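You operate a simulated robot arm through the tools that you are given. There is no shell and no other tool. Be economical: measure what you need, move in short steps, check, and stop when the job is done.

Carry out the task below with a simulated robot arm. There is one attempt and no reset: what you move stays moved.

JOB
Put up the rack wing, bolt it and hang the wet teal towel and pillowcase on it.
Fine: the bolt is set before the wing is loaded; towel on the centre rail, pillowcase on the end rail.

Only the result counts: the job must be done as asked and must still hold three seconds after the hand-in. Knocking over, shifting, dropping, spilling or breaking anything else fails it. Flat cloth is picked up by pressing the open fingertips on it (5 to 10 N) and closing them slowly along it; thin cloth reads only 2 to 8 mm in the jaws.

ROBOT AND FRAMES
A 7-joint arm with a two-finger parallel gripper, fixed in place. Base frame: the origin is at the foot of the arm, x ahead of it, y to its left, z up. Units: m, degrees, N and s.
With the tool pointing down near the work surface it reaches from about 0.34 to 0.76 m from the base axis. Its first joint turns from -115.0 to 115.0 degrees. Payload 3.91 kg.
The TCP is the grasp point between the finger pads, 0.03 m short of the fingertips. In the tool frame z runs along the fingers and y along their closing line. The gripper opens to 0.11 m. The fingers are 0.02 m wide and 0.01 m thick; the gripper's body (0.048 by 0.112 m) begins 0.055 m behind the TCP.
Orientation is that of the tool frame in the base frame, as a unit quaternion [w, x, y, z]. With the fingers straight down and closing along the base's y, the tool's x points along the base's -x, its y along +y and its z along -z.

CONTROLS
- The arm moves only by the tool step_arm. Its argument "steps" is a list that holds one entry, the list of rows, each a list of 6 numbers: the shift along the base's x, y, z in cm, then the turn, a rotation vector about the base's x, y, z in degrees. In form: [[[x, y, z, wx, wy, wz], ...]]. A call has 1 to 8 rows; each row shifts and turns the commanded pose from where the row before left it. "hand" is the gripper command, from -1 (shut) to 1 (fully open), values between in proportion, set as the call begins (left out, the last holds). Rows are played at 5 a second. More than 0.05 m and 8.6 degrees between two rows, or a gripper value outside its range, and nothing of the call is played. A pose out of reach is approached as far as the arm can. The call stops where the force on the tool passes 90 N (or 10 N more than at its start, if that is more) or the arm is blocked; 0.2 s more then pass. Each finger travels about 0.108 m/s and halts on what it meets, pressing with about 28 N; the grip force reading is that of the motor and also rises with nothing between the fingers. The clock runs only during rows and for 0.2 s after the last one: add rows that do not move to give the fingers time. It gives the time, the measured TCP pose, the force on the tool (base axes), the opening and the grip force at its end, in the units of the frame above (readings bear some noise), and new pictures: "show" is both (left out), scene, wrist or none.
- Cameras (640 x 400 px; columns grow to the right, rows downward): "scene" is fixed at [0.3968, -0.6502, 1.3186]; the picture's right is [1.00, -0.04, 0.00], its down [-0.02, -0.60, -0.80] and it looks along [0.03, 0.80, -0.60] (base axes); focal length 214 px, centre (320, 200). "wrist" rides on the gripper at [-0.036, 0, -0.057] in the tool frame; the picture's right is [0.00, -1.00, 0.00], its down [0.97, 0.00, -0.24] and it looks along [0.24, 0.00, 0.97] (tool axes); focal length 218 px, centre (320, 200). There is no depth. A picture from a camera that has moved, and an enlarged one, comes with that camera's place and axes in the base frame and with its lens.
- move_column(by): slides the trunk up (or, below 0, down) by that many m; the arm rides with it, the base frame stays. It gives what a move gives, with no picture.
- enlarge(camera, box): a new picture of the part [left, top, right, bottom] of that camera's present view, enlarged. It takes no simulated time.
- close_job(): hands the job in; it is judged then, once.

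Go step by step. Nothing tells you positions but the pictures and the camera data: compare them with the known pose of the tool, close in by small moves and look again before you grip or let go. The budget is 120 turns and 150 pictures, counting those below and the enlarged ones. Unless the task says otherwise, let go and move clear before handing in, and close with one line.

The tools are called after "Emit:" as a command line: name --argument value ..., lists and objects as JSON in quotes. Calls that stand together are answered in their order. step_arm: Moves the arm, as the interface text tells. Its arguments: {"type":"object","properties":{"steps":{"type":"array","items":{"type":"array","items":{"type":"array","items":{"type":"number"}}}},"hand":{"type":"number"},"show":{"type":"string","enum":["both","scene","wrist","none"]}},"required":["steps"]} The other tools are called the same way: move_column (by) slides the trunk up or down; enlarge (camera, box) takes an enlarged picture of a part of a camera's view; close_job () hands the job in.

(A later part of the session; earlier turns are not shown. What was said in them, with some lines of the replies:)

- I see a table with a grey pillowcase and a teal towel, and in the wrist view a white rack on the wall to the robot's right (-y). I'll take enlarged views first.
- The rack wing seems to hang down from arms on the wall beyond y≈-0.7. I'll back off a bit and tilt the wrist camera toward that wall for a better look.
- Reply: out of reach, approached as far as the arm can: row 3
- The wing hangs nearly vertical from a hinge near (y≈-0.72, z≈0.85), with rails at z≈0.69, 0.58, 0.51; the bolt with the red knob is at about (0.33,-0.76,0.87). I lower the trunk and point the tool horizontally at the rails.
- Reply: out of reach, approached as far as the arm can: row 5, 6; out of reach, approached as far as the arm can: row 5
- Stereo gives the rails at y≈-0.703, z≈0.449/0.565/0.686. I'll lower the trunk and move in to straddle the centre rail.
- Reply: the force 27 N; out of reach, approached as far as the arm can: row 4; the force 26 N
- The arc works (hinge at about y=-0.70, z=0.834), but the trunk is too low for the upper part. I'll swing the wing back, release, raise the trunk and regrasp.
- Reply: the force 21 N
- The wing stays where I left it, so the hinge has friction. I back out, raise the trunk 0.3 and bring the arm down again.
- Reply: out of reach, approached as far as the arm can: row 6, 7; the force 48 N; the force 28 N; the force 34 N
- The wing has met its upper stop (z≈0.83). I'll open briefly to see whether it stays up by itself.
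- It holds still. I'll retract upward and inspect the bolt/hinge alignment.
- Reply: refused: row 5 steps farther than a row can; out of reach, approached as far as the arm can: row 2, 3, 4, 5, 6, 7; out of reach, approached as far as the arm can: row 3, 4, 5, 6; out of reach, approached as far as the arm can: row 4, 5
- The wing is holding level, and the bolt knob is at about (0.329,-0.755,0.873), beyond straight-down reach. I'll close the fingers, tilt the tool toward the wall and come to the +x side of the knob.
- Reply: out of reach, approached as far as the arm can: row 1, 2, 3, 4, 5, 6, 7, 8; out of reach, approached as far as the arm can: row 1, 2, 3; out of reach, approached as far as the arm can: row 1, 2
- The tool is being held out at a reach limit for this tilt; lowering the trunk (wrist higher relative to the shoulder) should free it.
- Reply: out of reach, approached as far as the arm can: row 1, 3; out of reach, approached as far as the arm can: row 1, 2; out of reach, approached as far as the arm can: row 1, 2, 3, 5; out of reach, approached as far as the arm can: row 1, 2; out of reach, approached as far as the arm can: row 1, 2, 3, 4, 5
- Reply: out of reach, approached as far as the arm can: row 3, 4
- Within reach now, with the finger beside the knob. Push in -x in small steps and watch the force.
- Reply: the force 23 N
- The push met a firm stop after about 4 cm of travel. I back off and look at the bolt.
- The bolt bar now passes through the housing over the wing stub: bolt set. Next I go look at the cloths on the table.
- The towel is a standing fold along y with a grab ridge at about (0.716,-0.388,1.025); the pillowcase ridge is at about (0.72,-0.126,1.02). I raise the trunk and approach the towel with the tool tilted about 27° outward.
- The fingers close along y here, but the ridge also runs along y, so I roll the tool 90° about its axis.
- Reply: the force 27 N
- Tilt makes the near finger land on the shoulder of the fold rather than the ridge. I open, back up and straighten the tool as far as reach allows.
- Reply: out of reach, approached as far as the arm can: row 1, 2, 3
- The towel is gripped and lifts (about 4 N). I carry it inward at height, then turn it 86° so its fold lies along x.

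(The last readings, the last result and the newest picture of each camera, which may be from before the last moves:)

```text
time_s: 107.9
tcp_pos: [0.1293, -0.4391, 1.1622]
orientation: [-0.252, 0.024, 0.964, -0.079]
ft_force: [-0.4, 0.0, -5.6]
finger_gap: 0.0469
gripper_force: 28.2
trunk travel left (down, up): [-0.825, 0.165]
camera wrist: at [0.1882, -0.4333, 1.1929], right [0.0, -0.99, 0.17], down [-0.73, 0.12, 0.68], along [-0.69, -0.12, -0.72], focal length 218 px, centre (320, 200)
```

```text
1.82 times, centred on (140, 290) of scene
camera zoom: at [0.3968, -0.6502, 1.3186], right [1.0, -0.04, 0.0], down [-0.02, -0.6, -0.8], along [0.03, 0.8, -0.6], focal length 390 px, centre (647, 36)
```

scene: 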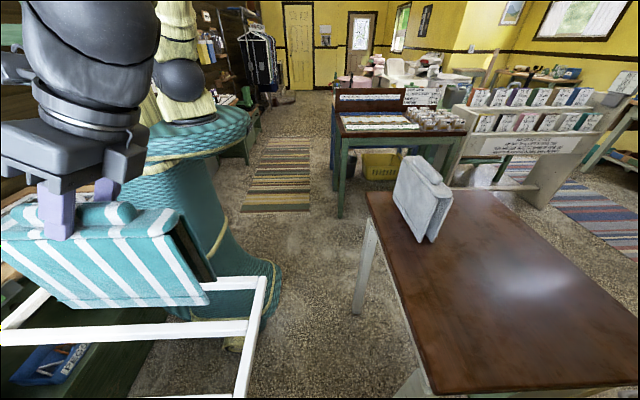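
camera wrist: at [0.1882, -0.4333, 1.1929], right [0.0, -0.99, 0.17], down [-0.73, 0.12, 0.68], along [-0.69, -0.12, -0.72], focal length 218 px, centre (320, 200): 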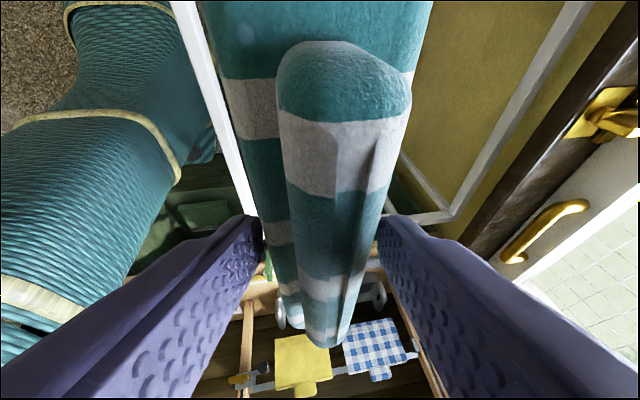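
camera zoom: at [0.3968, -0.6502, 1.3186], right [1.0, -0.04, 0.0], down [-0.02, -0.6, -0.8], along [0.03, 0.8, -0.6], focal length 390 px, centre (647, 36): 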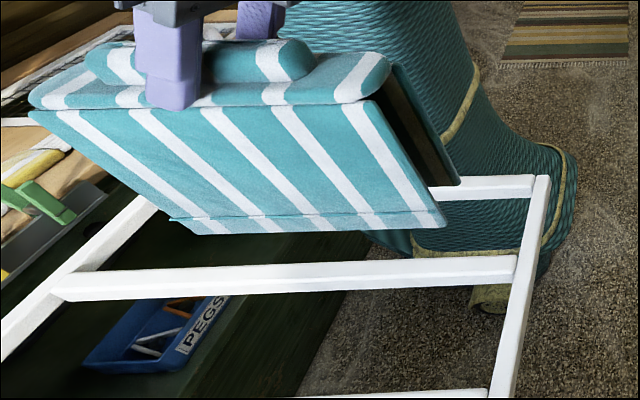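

Emit:
move_column --by -0.1

Emit:
enlarge --camera "scene" --box '[60, 260, 280, 400]'

```text
time_s: 109.2
tcp_pos: [0.1296, -0.4397, 1.061]
orientation: [-0.252, 0.023, 0.964, -0.08]
ft_force: [0.7, 0.3, -5.9]
finger_gap: 0.047
gripper_force: 28.2
trunk travel left (down, up): [-0.725, 0.265]
```

```text
2.86 times, centred on (170, 330) of scene
camera zoom: at [0.3968, -0.6502, 1.3186], right [1.0, -0.04, 0.0], down [-0.02, -0.6, -0.8], along [0.03, 0.8, -0.6], focal length 613 px, centre (749, -171)
```

zoom: 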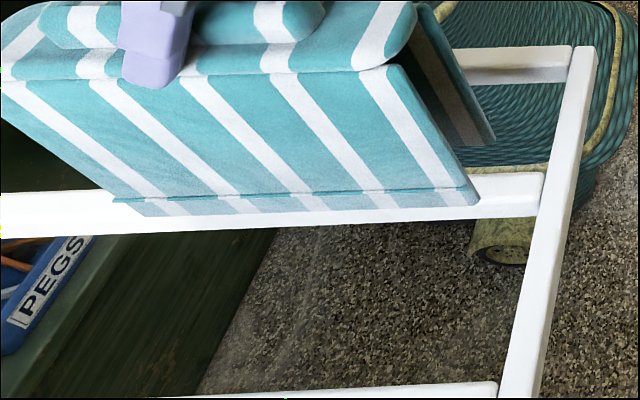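

Emit:
step_arm --steps '[[[0, 0.15, 0, 0, 0, 0], [0, 0, -1, 0, 0, 0], [0, 0, -1, 0, 0, 0], [0, 0, -1, 0, 0, 0], [0, 0, 0, 0, 0, 0]]]' --show "none"

Emit:
enlarge --camera "scene" --box '[60, 260, 280, 400]'

```text
time_s: 110.4
tcp_pos: [0.1291, -0.4388, 1.0315]
orientation: [-0.252, 0.023, 0.964, -0.08]
ft_force: [-0.2, 0.4, -6.3]
finger_gap: 0.0469
gripper_force: 28.1
trunk travel left (down, up): [-0.725, 0.265]
```

```text
2.86 times, centred on (170, 330) of scene
camera zoom: at [0.3968, -0.6502, 1.3186], right [1.0, -0.04, 0.0], down [-0.02, -0.6, -0.8], along [0.03, 0.8, -0.6], focal length 613 px, centre (749, -171)
```

zoom: 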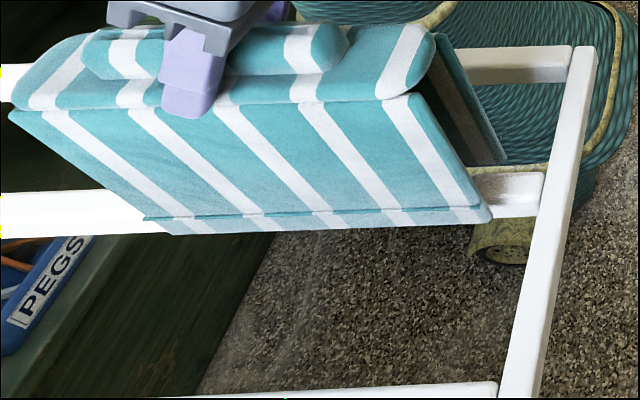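

Emit:
step_arm --steps '[[[0, 0, -1, 0, 0, 0], [0, 0, -1, 0, 0, 0], [0, 0, -1, 0, 0, 0], [0, 0, 0, 0, 0, 0]]]' --show "scene"

Emit:
enlarge --camera "scene" --box '[60, 260, 280, 400]'

```text
time_s: 111.4
tcp_pos: [0.1281, -0.4393, 1.0024]
orientation: [-0.253, 0.023, 0.964, -0.08]
ft_force: [0.5, 0.3, -4.9]
finger_gap: 0.0471
gripper_force: 28.2
trunk travel left (down, up): [-0.725, 0.265]
```

scene: 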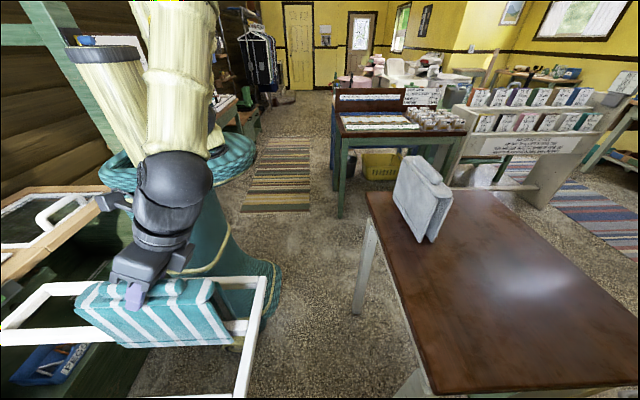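

```text
2.86 times, centred on (170, 330) of scene
camera zoom: at [0.3968, -0.6502, 1.3186], right [1.0, -0.04, 0.0], down [-0.02, -0.6, -0.8], along [0.03, 0.8, -0.6], focal length 613 px, centre (749, -171)
```

zoom: 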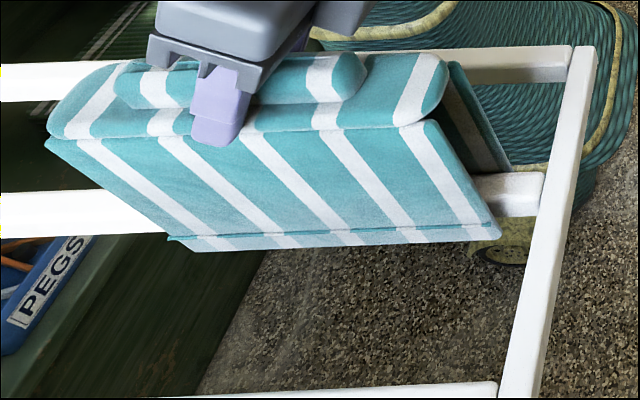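

The rail is between the flaps. Keep lowering until the weight comes off.

Emit:
step_arm --steps '[[[0, 0, -1.5, 0, 0, 0], [0, 0, -1.5, 0, 0, 0], [0, 0, -1.5, 0, 0, 0], [0, 0, -1.5, 0, 0, 0], [0, 0, -1.5, 0, 0, 0], [0, 0, -1, 0, 0, 0], [0, 0, 0, 0, 0, 0]]]' --show "none"

```text
time_s: 113.0
tcp_pos: [0.1295, -0.4385, 0.9162]
orientation: [-0.253, 0.023, 0.964, -0.079]
ft_force: [0.4, 0.1, -5.5]
finger_gap: 0.0472
gripper_force: 28.2
trunk travel left (down, up): [-0.725, 0.265]
```

Emit:
step_arm --steps '[[[0, 0, -1, 0, 0, 0], [0, 0, -1, 0, 0, 0], [0, 0, -1, 0, 0, 0], [0, 0, 0, 0, 0, 0]]]' --show "scene"

Emit:
enlarge --camera "scene" --box '[60, 260, 280, 400]'

```text
time_s: 114.0
tcp_pos: [0.1295, -0.4389, 0.8862]
orientation: [-0.253, 0.022, 0.964, -0.081]
ft_force: [0.8, 1.8, -4.9]
finger_gap: 0.047
gripper_force: 27.7
trunk travel left (down, up): [-0.725, 0.265]
```

scene: 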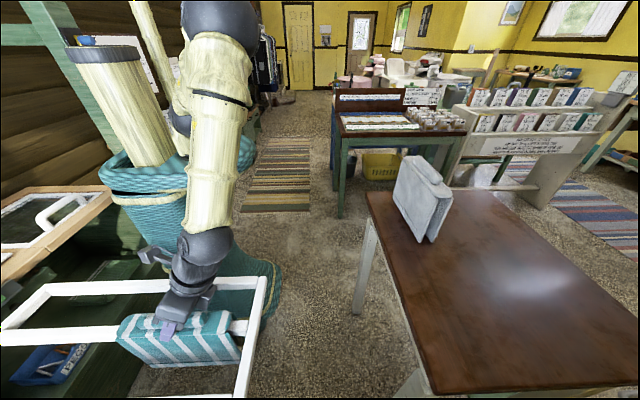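

```text
2.86 times, centred on (170, 330) of scene
camera zoom: at [0.3968, -0.6502, 1.3186], right [1.0, -0.04, 0.0], down [-0.02, -0.6, -0.8], along [0.03, 0.8, -0.6], focal length 613 px, centre (749, -171)
```

zoom: 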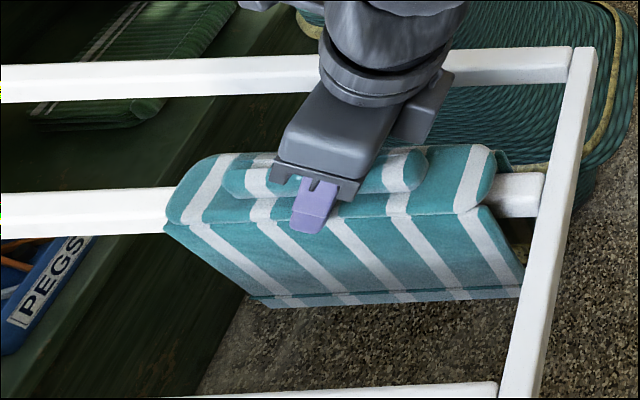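

Emit:
step_arm --steps '[[[0, 0, -0.4, 0, 0, 0], [0, 0, -0.4, 0, 0, 0], [0, 0, 0, 0, 0, 0]]]' --show "none"

```text
time_s: 114.8
tcp_pos: [0.1293, -0.4385, 0.8789]
orientation: [-0.253, 0.023, 0.964, -0.08]
ft_force: [0.0, 0.1, -4.6]
finger_gap: 0.0471
gripper_force: 28.1
trunk travel left (down, up): [-0.725, 0.265]
```

Emit:
step_arm --steps '[[[0, 0, -0.4, 0, 0, 0], [0, 0, -0.4, 0, 0, 0], [0, 0, 0, 0, 0, 0]]]' --show "none"

```text
time_s: 115.6
tcp_pos: [0.1274, -0.4379, 0.8706]
orientation: [-0.252, 0.023, 0.964, -0.08]
ft_force: [-0.3, 0.6, -4.4]
finger_gap: 0.0471
gripper_force: 28.1
trunk travel left (down, up): [-0.725, 0.265]
```

Emit:
step_arm --steps '[[[0, 0, -0.4, 0, 0, 0], [0, 0, -0.4, 0, 0, 0], [0, 0, 0, 0, 0, 0]]]' --show "none"

Emit:
enlarge --camera "scene" --box '[60, 260, 280, 400]'

```text
time_s: 116.4
tcp_pos: [0.1288, -0.4391, 0.8641]
orientation: [-0.252, 0.023, 0.964, -0.082]
ft_force: [0.9, -3.1, 17.7]
finger_gap: 0.047
gripper_force: 28.1
trunk travel left (down, up): [-0.725, 0.265]
```

```text
2.86 times, centred on (170, 330) of scene
camera zoom: at [0.3968, -0.6502, 1.3186], right [1.0, -0.04, 0.0], down [-0.02, -0.6, -0.8], along [0.03, 0.8, -0.6], focal length 613 px, centre (749, -171)
```

zoom: 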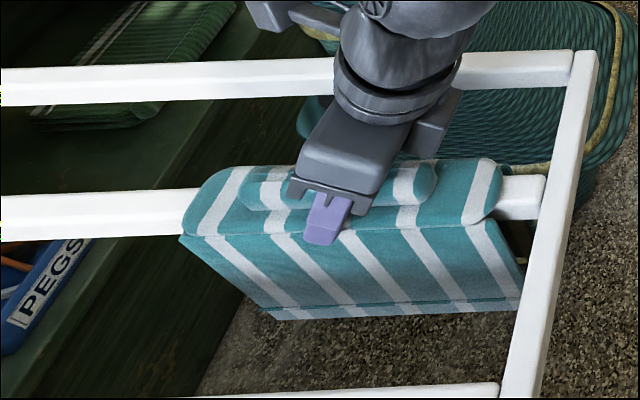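

Seated on the rail. Ease up slightly, release and retract along the tool axis.

Emit:
step_arm --steps '[[[0, 0, 0.35, 0, 0, 0], [0, 0, 0, 0, 0, 0]]]' --show "none"

Emit:
step_arm --steps '[[[0, 0, 0, 0, 0, 0], [0, 0, 0, 0, 0, 0], [0.9, 0.27, 1.6, 0, 0, 0], [1.5, 0.45, 2.6, 0, 0, 0], [2, 0.6, 3.5, 0, 0, 0], [2, 0.6, 3.5, 0, 0, 0], [0, 0, 0, 0, 0, 0]]]' --hand 0.3 --show "both"

```text
time_s: 117.0
tcp_pos: [0.1299, -0.4375, 0.8653]
orientation: [-0.253, 0.023, 0.964, -0.079]
ft_force: [-0.1, 0.5, -4.6]
finger_gap: 0.047
gripper_force: 28.5
trunk travel left (down, up): [-0.725, 0.265]
```

```text
time_s: 118.6
tcp_pos: [0.1923, -0.4205, 0.977]
orientation: [-0.253, 0.022, 0.964, -0.08]
ft_force: [-0.1, -0.1, -0.3]
finger_gap: 0.072
gripper_force: 0.0
trunk travel left (down, up): [-0.725, 0.265]
camera wrist: at [0.2508, -0.414, 1.0092], right [0.0, -0.99, 0.17], down [-0.73, 0.12, 0.68], along [-0.69, -0.12, -0.72], focal length 218 px, centre (320, 200)
```

scene: 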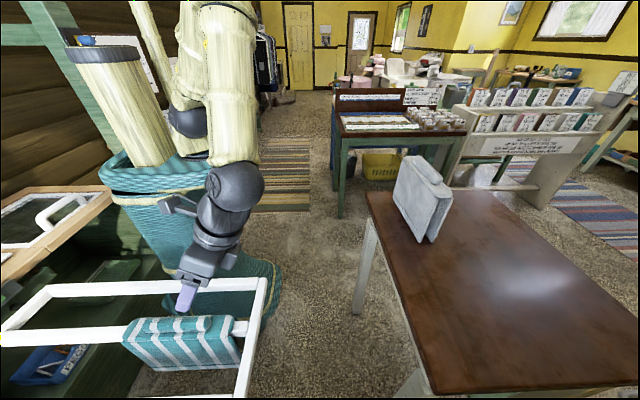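
wrist: 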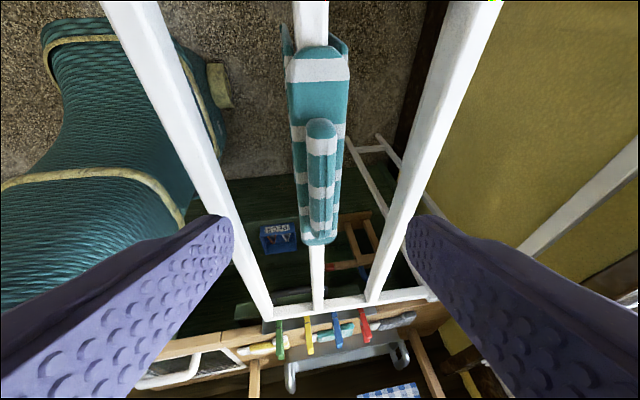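

The towel hangs on the centre rail. Next, the pillowcase: rise, swing back toward the table while turning the tool.

Emit:
move_column --by 0.1

Emit:
step_arm --steps '[[[3, 2, 3, 0, 0, 7.8], [3, 2.5, 3, 0, 0, 7.8], [3, 3, 2, 0, 0, 7.8], [4, 3, 0, 0, 0, 7.8], [4, 3, 0, 0, 0, 7.8], [4, 3, 0, 0, 0, 7.8], [4, 3, 0, 0, 0, 7.8], [0, 0, 0, 0, 0, 0]]]' --show "none"

Emit:
step_arm --steps '[[[4, 2.5, 0, 0, 0, 7.8], [4, 2.5, 0, 0, 0, 7.8], [4, 2.5, 0, 0, 0, 7.8], [4, 2, 0, 0, 0, 7.6], [4, 2, 0, 0, 3, 0], [4, 0, 0, 0, 3, 0], [0, 0, 0, 0, 0, 0]]]' --show "wrist"

```text
time_s: 120.0
tcp_pos: [0.1917, -0.4198, 1.0787]
orientation: [-0.252, 0.022, 0.964, -0.08]
ft_force: [-0.1, 0.6, 0.0]
finger_gap: 0.0712
gripper_force: 0.0
trunk travel left (down, up): [-0.825, 0.165]
```

```text
time_s: 121.8
tcp_pos: [0.4407, -0.2235, 1.1573]
orientation: [-0.187, -0.423, 0.867, -0.187]
ft_force: [-0.2, 0.9, 0.6]
finger_gap: 0.0711
gripper_force: 0.0
trunk travel left (down, up): [-0.825, 0.165]
```

```text
time_s: 123.4
tcp_pos: [0.6804, -0.1079, 1.1568]
orientation: [-0.169, -0.65, 0.715, -0.197]
ft_force: [-1.1, -0.3, 0.0]
finger_gap: 0.0714
gripper_force: 0.1
trunk travel left (down, up): [-0.825, 0.165]
camera wrist: at [0.6824, -0.0487, 1.189], right [0.99, -0.08, 0.06], down [-0.1, -0.72, 0.69], along [-0.01, -0.69, -0.72], focal length 218 px, centre (320, 200)
```

wrist: 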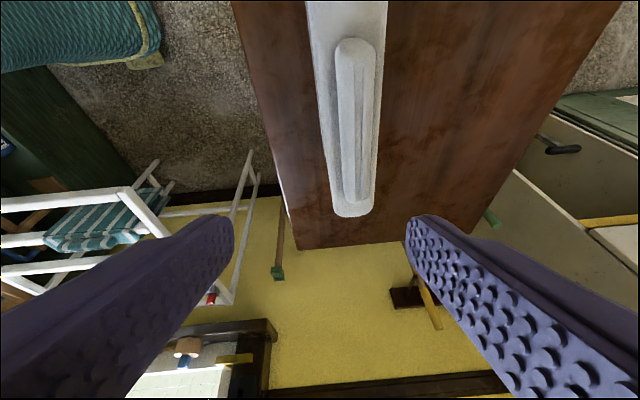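

Emit:
step_arm --steps '[[[1.6, 1.2, 0, 0, 0, 3.5], [1.7, 1.2, 0, 0, 0, 3.5], [0, 0, -2.5, 0, 0, 0], [0, -0.3, -3.2, 0, 0, 0], [0, 0, 0, 0, 0, 0]]]' --show "wrist"

```text
time_s: 124.6
tcp_pos: [0.7132, -0.0872, 1.1018]
orientation: [0.156, 0.692, -0.674, 0.208]
ft_force: [-0.8, -0.2, -0.8]
finger_gap: 0.0714
gripper_force: 0.0
trunk travel left (down, up): [-0.825, 0.165]
camera wrist: at [0.7085, -0.0276, 1.132], right [1.0, 0.04, 0.06], down [-0.01, -0.72, 0.69], along [0.08, -0.69, -0.72], focal length 218 px, centre (320, 200)
```

wrist: 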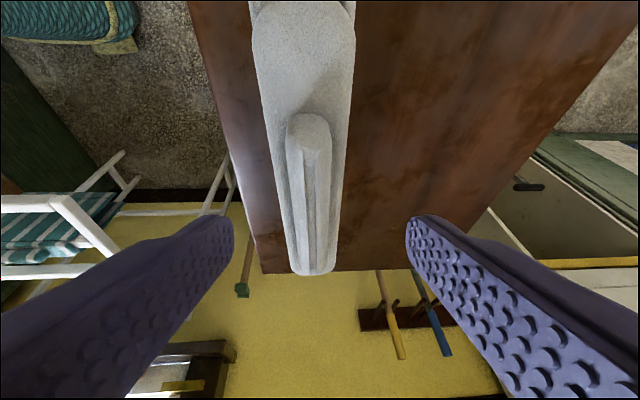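

Emit:
step_arm --steps '[[[-0.3, -1.2, -2, 0, 0, 0], [0, -1.2, -2, 0, 0, 0], [0, -1.0, -1.9, 0, 0, 0], [0, 0, 0, 0, 0, 0]]]' --show "wrist"

```text
time_s: 125.6
tcp_pos: [0.7109, -0.1233, 1.0413]
orientation: [0.155, 0.692, -0.674, 0.208]
ft_force: [-0.4, -0.3, 0.2]
finger_gap: 0.0714
gripper_force: 0.1
trunk travel left (down, up): [-0.825, 0.165]
camera wrist: at [0.7067, -0.063, 1.0725], right [1.0, 0.04, 0.06], down [-0.01, -0.72, 0.69], along [0.08, -0.69, -0.72], focal length 218 px, centre (320, 200)
```

wrist: 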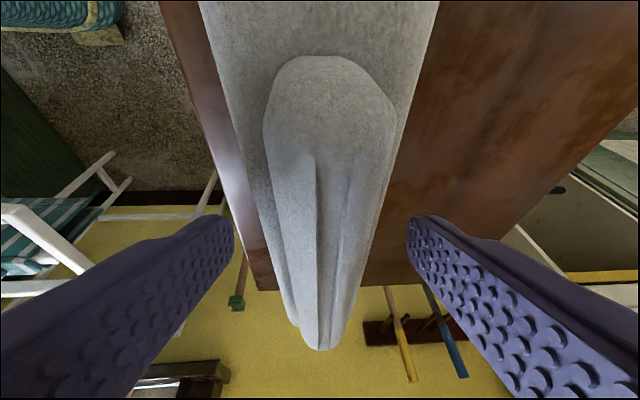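

Emit:
step_arm --steps '[[[0, 0, 0, 0, 0, 0], [0, 0, 0, 0, 0, 0], [0, 0, 0, 0, 0, 0]]]' --hand -1 --show "none"

Emit:
step_arm --steps '[[[0, 0, 1, 0, 0, 0], [0, 0, 1, 0, 0, 0], [0, 0, 2, 0, 0, 0], [0, 0, 2, 0, 0, 0], [0, 0, 0, 0, 0, 0]]]' --show "both"

```text
time_s: 126.4
tcp_pos: [0.7113, -0.1233, 1.0417]
orientation: [0.156, 0.692, -0.674, 0.208]
ft_force: [0.0, -1.0, -0.8]
finger_gap: 0.046
gripper_force: 27.8
trunk travel left (down, up): [-0.825, 0.165]
```

```text
time_s: 127.6
tcp_pos: [0.7115, -0.1218, 1.1021]
orientation: [0.156, 0.692, -0.674, 0.206]
ft_force: [0.7, 0.0, -1.0]
finger_gap: 0.046
gripper_force: 28.5
trunk travel left (down, up): [-0.825, 0.165]
camera wrist: at [0.7076, -0.0613, 1.1334], right [1.0, 0.04, 0.06], down [-0.01, -0.72, 0.69], along [0.07, -0.69, -0.72], focal length 218 px, centre (320, 200)
```

scene: 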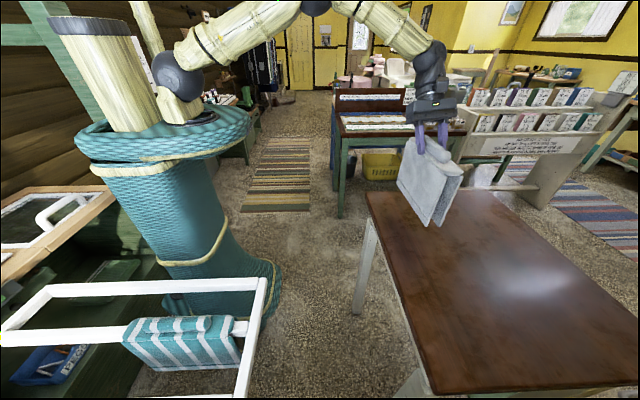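
wrist: 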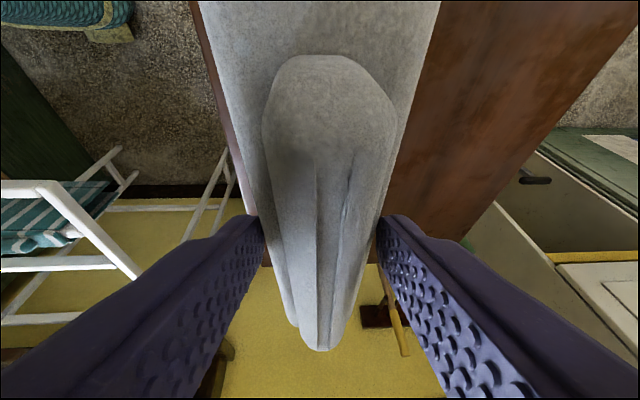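

Emit:
step_arm --steps '[[[-2, 0, 2, 0, 0, 0], [-4, -1, 2, 0, 0, 0], [-4, -2, 1, 0, 0, 0], [-4, -2, 1, 0, 0, 0], [-4, -2.5, 0, 0, 0, 0], [-4, -2.5, 0, 0, 0, 0], [-3, -3, 0, 0, 0, -6], [0, 0, 0, 0, 0, 0]]]' --show "none"

Emit:
step_arm --steps '[[[-3, -3, 0, 0, 0, -7.2], [-3, -3, 0, 0, 0, -7.2], [-3, -3, 0, 0, 0, -7.2], [-3, -3, 0, 0, 0, -7.2], [-3, -2, 0, 0, 0, -7.2], [-3, -1, 0, 0, 0, -7.2], [0, 0, 0, 0, 0, 0]]]' --show "scene"

```text
time_s: 129.4
tcp_pos: [0.4621, -0.2513, 1.1604]
orientation: [-0.167, -0.655, 0.709, -0.199]
ft_force: [0.2, 0.6, -0.6]
finger_gap: 0.046
gripper_force: 28.1
trunk travel left (down, up): [-0.825, 0.165]
```

```text
time_s: 131.0
tcp_pos: [0.2797, -0.4009, 1.1612]
orientation: [-0.229, -0.347, 0.901, -0.123]
ft_force: [-0.1, 0.3, -1.7]
finger_gap: 0.0458
gripper_force: 28.1
trunk travel left (down, up): [-0.825, 0.165]
```

scene: 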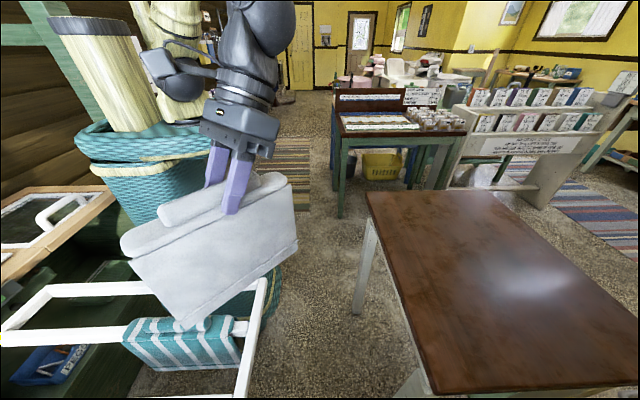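

Emit:
step_arm --steps '[[[-2.5, 0, 0, 0, 0, -7.2], [-2.5, 1, 0, 0, 0, -7.2], [-2.5, 1, 0, 0, 0, -7.2], [-2.5, 1, 0, 0, 0, -7.2], [-2.5, 1.5, 0, 0, 0, -7.2], [-2.5, 1.7, 0, 0, 0, -7.1], [0, 0, 0, 0, 0, 0]]]' --show "both"

Emit:
enlarge --camera "scene" --box '[60, 200, 280, 340]'

```text
time_s: 132.6
tcp_pos: [0.1297, -0.3431, 1.1627]
orientation: [-0.258, 0.007, 0.966, -0.03]
ft_force: [0.8, -0.3, -1.2]
finger_gap: 0.0462
gripper_force: 27.1
trunk travel left (down, up): [-0.825, 0.165]
camera wrist: at [0.1885, -0.3395, 1.194], right [0.0, -1.0, 0.06], down [-0.72, 0.04, 0.69], along [-0.69, -0.05, -0.72], focal length 218 px, centre (320, 200)
```

scene: 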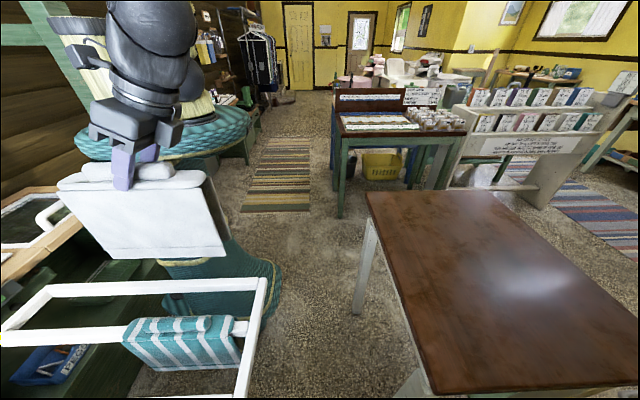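
wrist: 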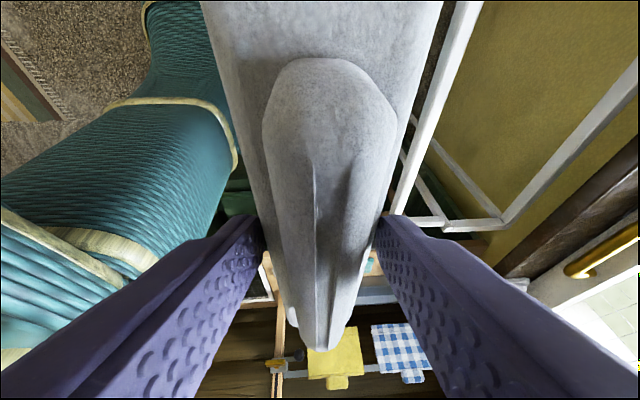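

```text
2.86 times, centred on (170, 270) of scene
camera zoom: at [0.3968, -0.6502, 1.3186], right [1.0, -0.04, 0.0], down [-0.02, -0.6, -0.8], along [0.03, 0.8, -0.6], focal length 613 px, centre (749, 0)
```

zoom: 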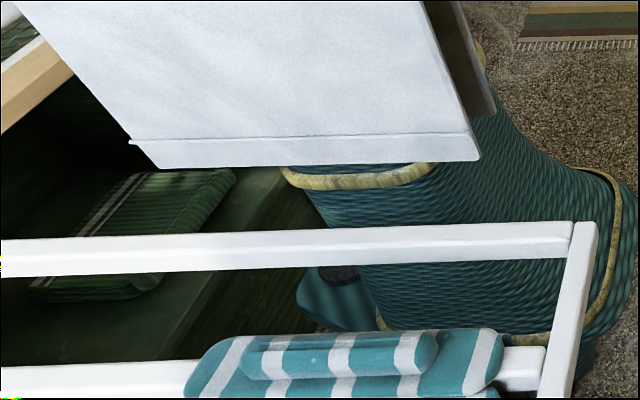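

Emit:
step_arm --steps '[[[0, 1.0, 0, 0, 0, 0], [0, 0, 0, 0, 0, 0]]]' --show "none"

Emit:
move_column --by -0.1

Emit:
step_arm --steps '[[[0, 0, -1.5, 0, 0, 0], [0, 0, 0, 0, 0, 0]]]' --show "none"

Emit:
enlarge --camera "scene" --box '[160, 220, 280, 320]'

```text
time_s: 133.2
tcp_pos: [0.1291, -0.3317, 1.1628]
orientation: [-0.258, 0.007, 0.966, -0.03]
ft_force: [0.4, 0.2, -1.6]
finger_gap: 0.0457
gripper_force: 28.2
trunk travel left (down, up): [-0.825, 0.165]
```

```text
time_s: 134.5
tcp_pos: [0.1308, -0.3322, 1.0628]
orientation: [-0.258, 0.007, 0.966, -0.03]
ft_force: [0.4, 0.3, -2.0]
finger_gap: 0.0459
gripper_force: 28.0
trunk travel left (down, up): [-0.725, 0.265]
```

```text
time_s: 135.1
tcp_pos: [0.1301, -0.3317, 1.048]
orientation: [-0.258, 0.006, 0.966, -0.031]
ft_force: [0.1, 0.3, -1.8]
finger_gap: 0.0458
gripper_force: 27.8
trunk travel left (down, up): [-0.725, 0.265]
```

```text
4.00 times, centred on (220, 270) of scene
camera zoom: at [0.3968, -0.6502, 1.3186], right [1.0, -0.04, 0.0], down [-0.02, -0.6, -0.8], along [0.03, 0.8, -0.6], focal length 858 px, centre (720, -80)
```

zoom: 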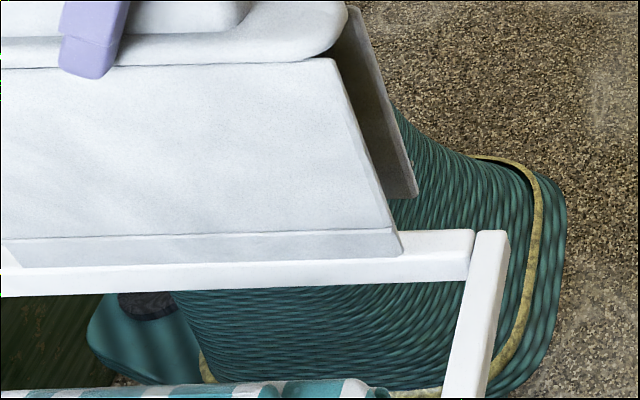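

Emit:
step_arm --steps '[[[0, 0, -1, 0, 0, 0], [0, 0, -1, 0, 0, 0], [0, 0, -1, 0, 0, 0], [0, 0, 0, 0, 0, 0]]]' --show "none"

Emit:
enlarge --camera "scene" --box '[160, 220, 280, 320]'

```text
time_s: 136.1
tcp_pos: [0.1282, -0.331, 1.0186]
orientation: [-0.257, 0.007, 0.966, -0.032]
ft_force: [5.5, -1.2, 33.5]
finger_gap: 0.0459
gripper_force: 28.7
trunk travel left (down, up): [-0.725, 0.265]
```

```text
4.00 times, centred on (220, 270) of scene
camera zoom: at [0.3968, -0.6502, 1.3186], right [1.0, -0.04, 0.0], down [-0.02, -0.6, -0.8], along [0.03, 0.8, -0.6], focal length 858 px, centre (720, -80)
```

zoom: 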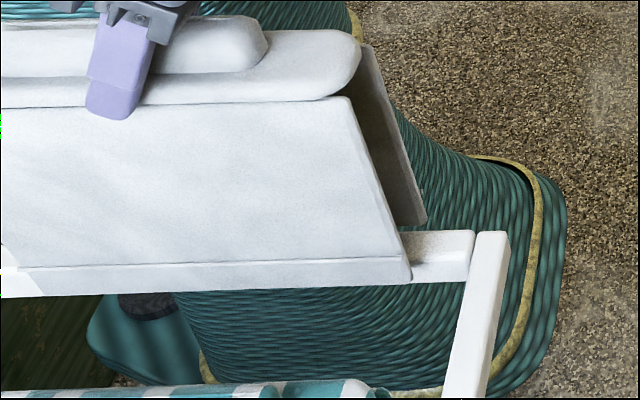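

The back flap is touching the rail top; I raise, shift +y 6 mm and retry.

Emit:
step_arm --steps '[[[0, 0, 1, 0, 0, 0], [0, 0, 1, 0, 0, 0], [0, 0.6, 0, 0, 0, 0], [0, 0, 0, 0, 0, 0]]]' --show "none"

Emit:
enlarge --camera "scene" --box '[160, 220, 280, 320]'

```text
time_s: 137.1
tcp_pos: [0.1314, -0.3259, 1.0359]
orientation: [-0.258, 0.007, 0.966, -0.031]
ft_force: [-0.8, -0.5, -1.7]
finger_gap: 0.0457
gripper_force: 27.7
trunk travel left (down, up): [-0.725, 0.265]
```

```text
4.00 times, centred on (220, 270) of scene
camera zoom: at [0.3968, -0.6502, 1.3186], right [1.0, -0.04, 0.0], down [-0.02, -0.6, -0.8], along [0.03, 0.8, -0.6], focal length 858 px, centre (720, -80)
```

zoom: 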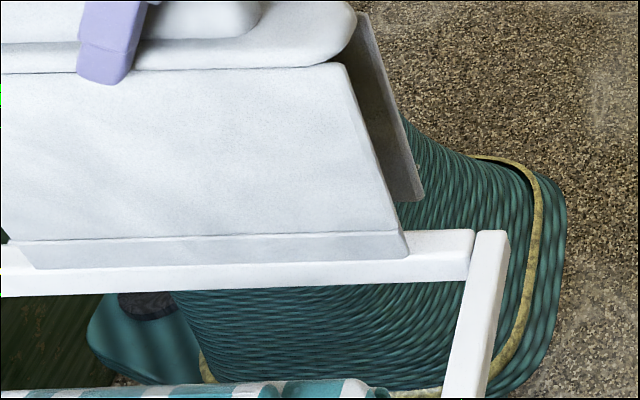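

Emit:
step_arm --steps '[[[0, 0.2, 0, 0, 0, 0], [0, 0, -0.7, 0, 0, 0], [0, 0, -0.7, 0, 0, 0], [0, 0, 0, 0, 0, 0]]]' --show "none"

Emit:
enlarge --camera "scene" --box '[160, 220, 280, 320]'

```text
time_s: 138.1
tcp_pos: [0.1306, -0.3229, 1.0227]
orientation: [-0.258, 0.006, 0.966, -0.031]
ft_force: [-0.7, -0.4, -1.6]
finger_gap: 0.0458
gripper_force: 27.9
trunk travel left (down, up): [-0.725, 0.265]
```

```text
4.00 times, centred on (220, 270) of scene
camera zoom: at [0.3968, -0.6502, 1.3186], right [1.0, -0.04, 0.0], down [-0.02, -0.6, -0.8], along [0.03, 0.8, -0.6], focal length 858 px, centre (720, -80)
```

zoom: 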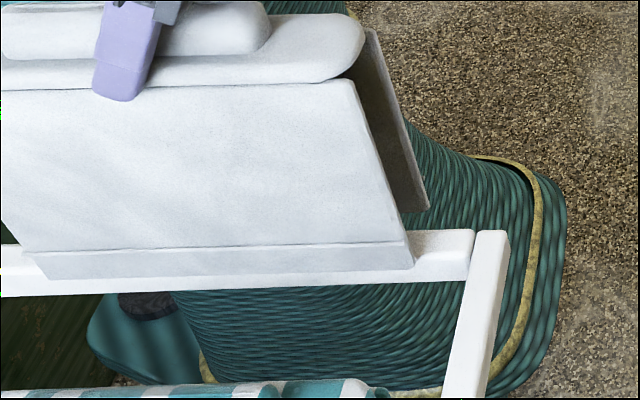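

Emit:
step_arm --steps '[[[0, 0, -0.6, 0, 0, 0], [0, 0, -0.6, 0, 0, 0], [0, 0, 0, 0, 0, 0]]]' --show "none"

Emit:
enlarge --camera "scene" --box '[160, 220, 280, 320]'

```text
time_s: 138.9
tcp_pos: [0.1312, -0.3234, 1.0113]
orientation: [-0.259, 0.006, 0.965, -0.031]
ft_force: [-0.4, -0.4, -1.9]
finger_gap: 0.0458
gripper_force: 28.3
trunk travel left (down, up): [-0.725, 0.265]
```

```text
4.00 times, centred on (220, 270) of scene
camera zoom: at [0.3968, -0.6502, 1.3186], right [1.0, -0.04, 0.0], down [-0.02, -0.6, -0.8], along [0.03, 0.8, -0.6], focal length 858 px, centre (720, -80)
```

zoom: 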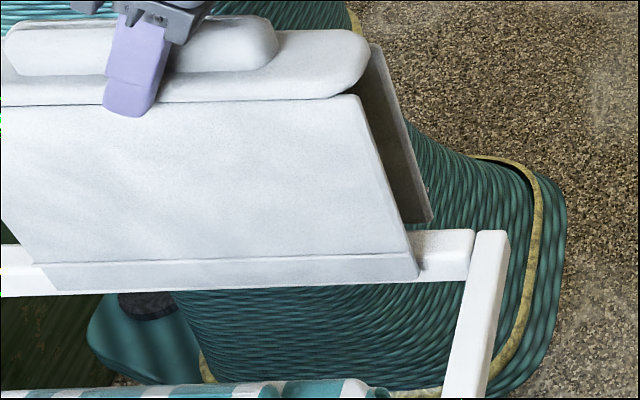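

Emit:
step_arm --steps '[[[0, 0, -0.8, 0, 0, 0], [0, 0, -0.8, 0, 0, 0], [0, 0, 0, 0, 0, 0]]]' --show "none"

Emit:
enlarge --camera "scene" --box '[160, 220, 280, 320]'

```text
time_s: 139.7
tcp_pos: [0.13, -0.3223, 0.9946]
orientation: [-0.257, 0.007, 0.966, -0.03]
ft_force: [-0.9, 0.5, -1.4]
finger_gap: 0.046
gripper_force: 28.1
trunk travel left (down, up): [-0.725, 0.265]
```

```text
4.00 times, centred on (220, 270) of scene
camera zoom: at [0.3968, -0.6502, 1.3186], right [1.0, -0.04, 0.0], down [-0.02, -0.6, -0.8], along [0.03, 0.8, -0.6], focal length 858 px, centre (720, -80)
```

zoom: 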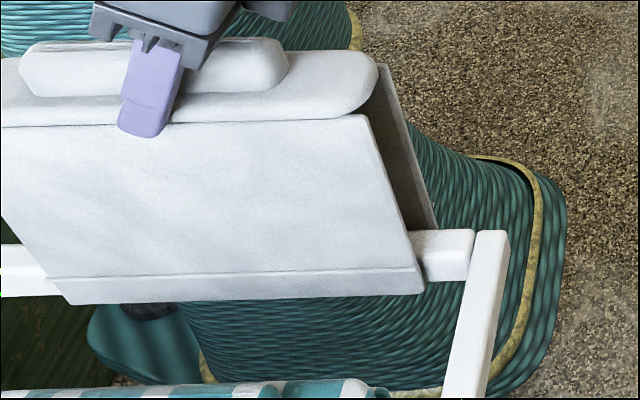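

It's straddling the end rail now. Lower on.

Emit:
step_arm --steps '[[[0, 0, -1.5, 0, 0, 0], [0, 0, -1.5, 0, 0, 0], [0, 0, -1.5, 0, 0, 0], [0, 0, -1.5, 0, 0, 0], [0, 0, -1.5, 0, 0, 0], [0, 0, -1.5, 0, 0, 0], [0, 0, 0, 0, 0, 0]]]' --show "scene"

```text
time_s: 141.3
tcp_pos: [0.1304, -0.3243, 0.9051]
orientation: [-0.257, 0.007, 0.966, -0.029]
ft_force: [0.2, -0.3, -1.8]
finger_gap: 0.0458
gripper_force: 27.7
trunk travel left (down, up): [-0.725, 0.265]
```

scene: 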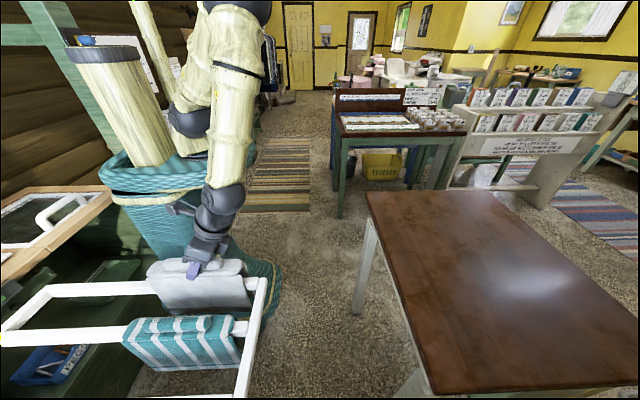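

Emit:
step_arm --steps '[[[0, 0, -1, 0, 0, 0], [0, 0, -1, 0, 0, 0], [0, 0, -0.7, 0, 0, 0], [0, 0, 0, 0, 0, 0]]]' --show "none"

```text
time_s: 142.3
tcp_pos: [0.1302, -0.3238, 0.8781]
orientation: [-0.257, 0.007, 0.966, -0.031]
ft_force: [0.4, -5.1, 1.8]
finger_gap: 0.0458
gripper_force: 28.3
trunk travel left (down, up): [-0.725, 0.265]
```

Emit:
step_arm --steps '[[[0, 0, -0.4, 0, 0, 0], [0, 0, -0.4, 0, 0, 0], [0, 0, 0, 0, 0, 0]]]' --show "none"

Emit:
enlarge --camera "scene" --box '[60, 240, 280, 400]'

```text
time_s: 143.1
tcp_pos: [0.13, -0.3231, 0.8702]
orientation: [-0.257, 0.008, 0.966, -0.03]
ft_force: [-0.6, -7.1, 1.4]
finger_gap: 0.0457
gripper_force: 28.2
trunk travel left (down, up): [-0.725, 0.265]
```

```text
2.50 times, centred on (170, 320) of scene
camera zoom: at [0.3968, -0.6502, 1.3186], right [1.0, -0.04, 0.0], down [-0.02, -0.6, -0.8], along [0.03, 0.8, -0.6], focal length 536 px, centre (695, -100)
```

zoom: 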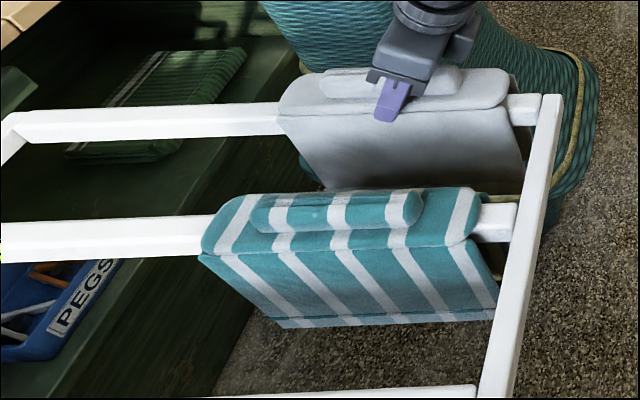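

Emit:
step_arm --steps '[[[0, -0.2, 0, 0, 0, 0], [0, 0, -0.4, 0, 0, 0], [0, 0, -0.3, 0, 0, 0], [0, 0, 0, 0, 0, 0]]]' --show "none"

```text
time_s: 144.1
tcp_pos: [0.1297, -0.3255, 0.862]
orientation: [-0.257, 0.007, 0.966, -0.031]
ft_force: [-0.7, -0.1, -1.1]
finger_gap: 0.0458
gripper_force: 28.1
trunk travel left (down, up): [-0.725, 0.265]
```

Emit:
step_arm --steps '[[[0, 0, -0.4, 0, 0, 0], [0, 0, -0.4, 0, 0, 0], [0, 0, 0, 0, 0, 0]]]' --show "none"

```text
time_s: 144.9
tcp_pos: [0.1304, -0.3248, 0.8555]
orientation: [-0.257, 0.007, 0.966, -0.032]
ft_force: [4.3, -4.4, 33.3]
finger_gap: 0.0457
gripper_force: 28.2
trunk travel left (down, up): [-0.725, 0.265]
```

Seated. Ease up, release and retract along the tool axis.

Emit:
step_arm --steps '[[[0, 0, 0.5, 0, 0, 0], [0, 0, 0, 0, 0, 0]]]' --show "none"

Emit:
step_arm --steps '[[[0, 0, 0, 0, 0, 0], [0, 0, 0, 0, 0, 0], [0.9, 0.1, 1.6, 0, 0, 0], [1.5, 0.15, 2.6, 0, 0, 0], [2, 0.2, 3.5, 0, 0, 0], [2, 0.2, 3.5, 0, 0, 0], [2, 0.2, 3.5, 0, 0, 0], [0, 0, 0, 0, 0, 0]]]' --hand 0.3 --show "both"

Emit:
enlarge --camera "scene" --box '[0, 240, 280, 400]'

```text
time_s: 145.5
tcp_pos: [0.1302, -0.3253, 0.86]
orientation: [-0.256, 0.007, 0.966, -0.03]
ft_force: [-0.8, -0.4, -1.0]
finger_gap: 0.0455
gripper_force: 27.5
trunk travel left (down, up): [-0.725, 0.265]
```

```text
time_s: 147.3
tcp_pos: [0.2155, -0.3168, 1.0079]
orientation: [-0.259, 0.007, 0.965, -0.03]
ft_force: [0.2, 0.2, 0.2]
finger_gap: 0.0717
gripper_force: 0.1
trunk travel left (down, up): [-0.725, 0.265]
camera wrist: at [0.2755, -0.3142, 1.0377], right [0.0, -1.0, 0.06], down [-0.72, 0.04, 0.69], along [-0.69, -0.05, -0.72], focal length 218 px, centre (320, 200)
```

scene: 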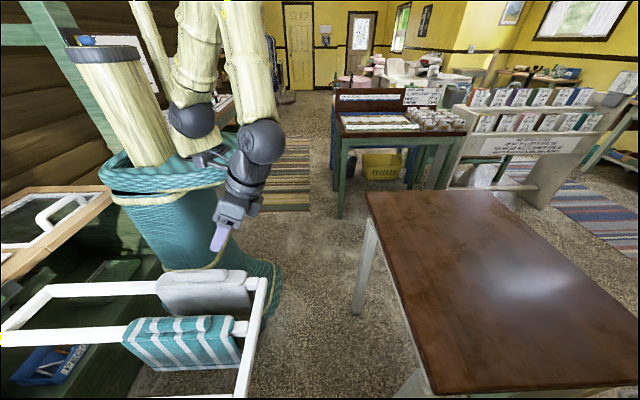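
wrist: 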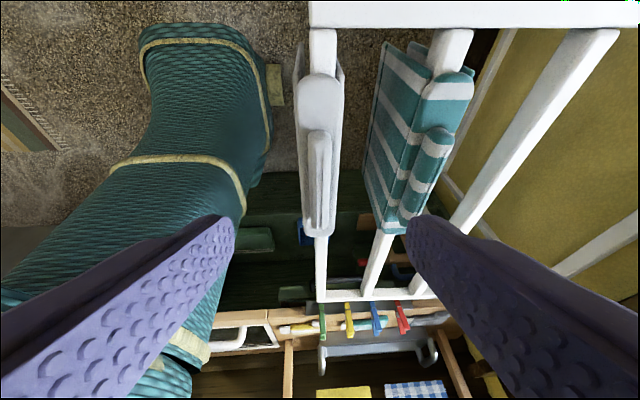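

```text
2.29 times, centred on (140, 320) of scene
camera zoom: at [0.3968, -0.6502, 1.3186], right [1.0, -0.04, 0.0], down [-0.02, -0.6, -0.8], along [0.03, 0.8, -0.6], focal length 490 px, centre (731, -74)
```

zoom: 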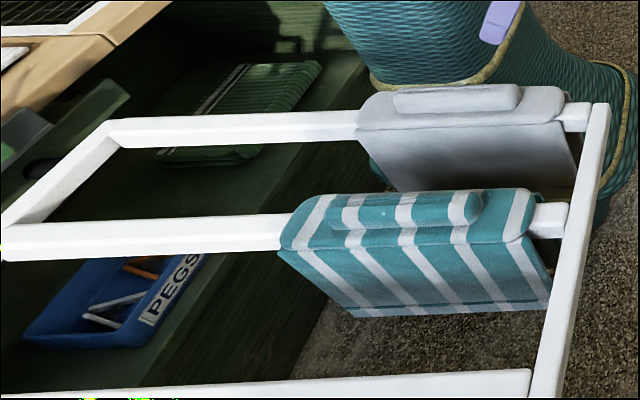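

Both cloths hang on their rails. I move clear and take a last look at the bolt and wing.

Emit:
move_column --by 0.15

Emit:
step_arm --steps '[[[4, -1, 1, 0, 0, 0], [4, -1, 1, 0, 0, 0], [4, -1, 0, 0, 0, 0], [4, -1, 0, 0, 0, 0], [0, 0, 0, 0, 0, 0], [0, 0, 0, 0, 0, 0]]]' --show "both"

Emit:
enlarge --camera "wrist" --box '[250, 50, 570, 250]'

```text
time_s: 149.1
tcp_pos: [0.2158, -0.3174, 1.1563]
orientation: [-0.257, 0.007, 0.966, -0.03]
ft_force: [-0.5, -0.1, -0.7]
finger_gap: 0.0718
gripper_force: 0.0
trunk travel left (down, up): [-0.875, 0.115]
```

```text
time_s: 150.4
tcp_pos: [0.3727, -0.3579, 1.1762]
orientation: [-0.258, 0.007, 0.966, -0.031]
ft_force: [0.6, -0.2, -0.7]
finger_gap: 0.0714
gripper_force: 0.0
trunk travel left (down, up): [-0.875, 0.115]
camera wrist: at [0.4326, -0.3547, 1.2078], right [0.0, -1.0, 0.06], down [-0.72, 0.04, 0.69], along [-0.69, -0.05, -0.72], focal length 218 px, centre (320, 200)
```

scene: 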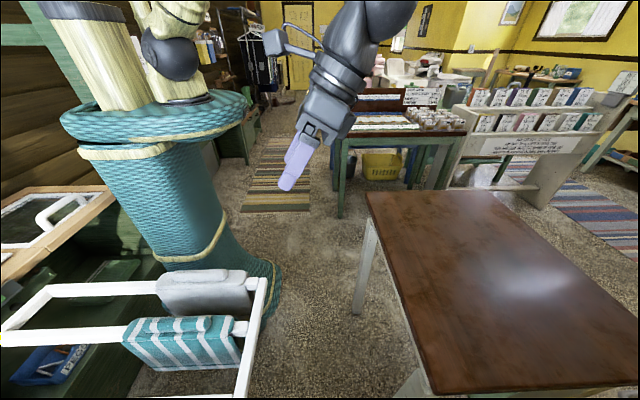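
wrist: 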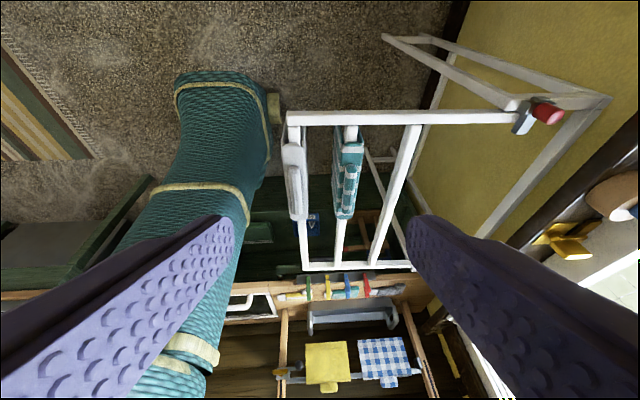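

```text
2.00 times, centred on (410, 150) of wrist
camera zoom: at [0.4326, -0.3547, 1.2078], right [0.0, -1.0, 0.06], down [-0.72, 0.04, 0.69], along [-0.69, -0.05, -0.72], focal length 436 px, centre (140, 300)
```

zoom: 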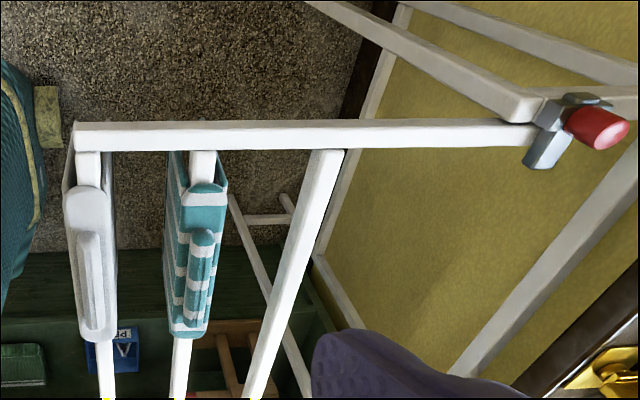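

The wing is level, the bolt is through over the stub, and both cloths hang steadily; the hand is clear, so I hand in.

Emit:
close_job

```text
The job is handed in.
```

The rack wing is up and was bolted before loading, with the teal towel on the centre rail and the pillowcase on the end rail; in the last pictures all of it was holding with the hand clear.
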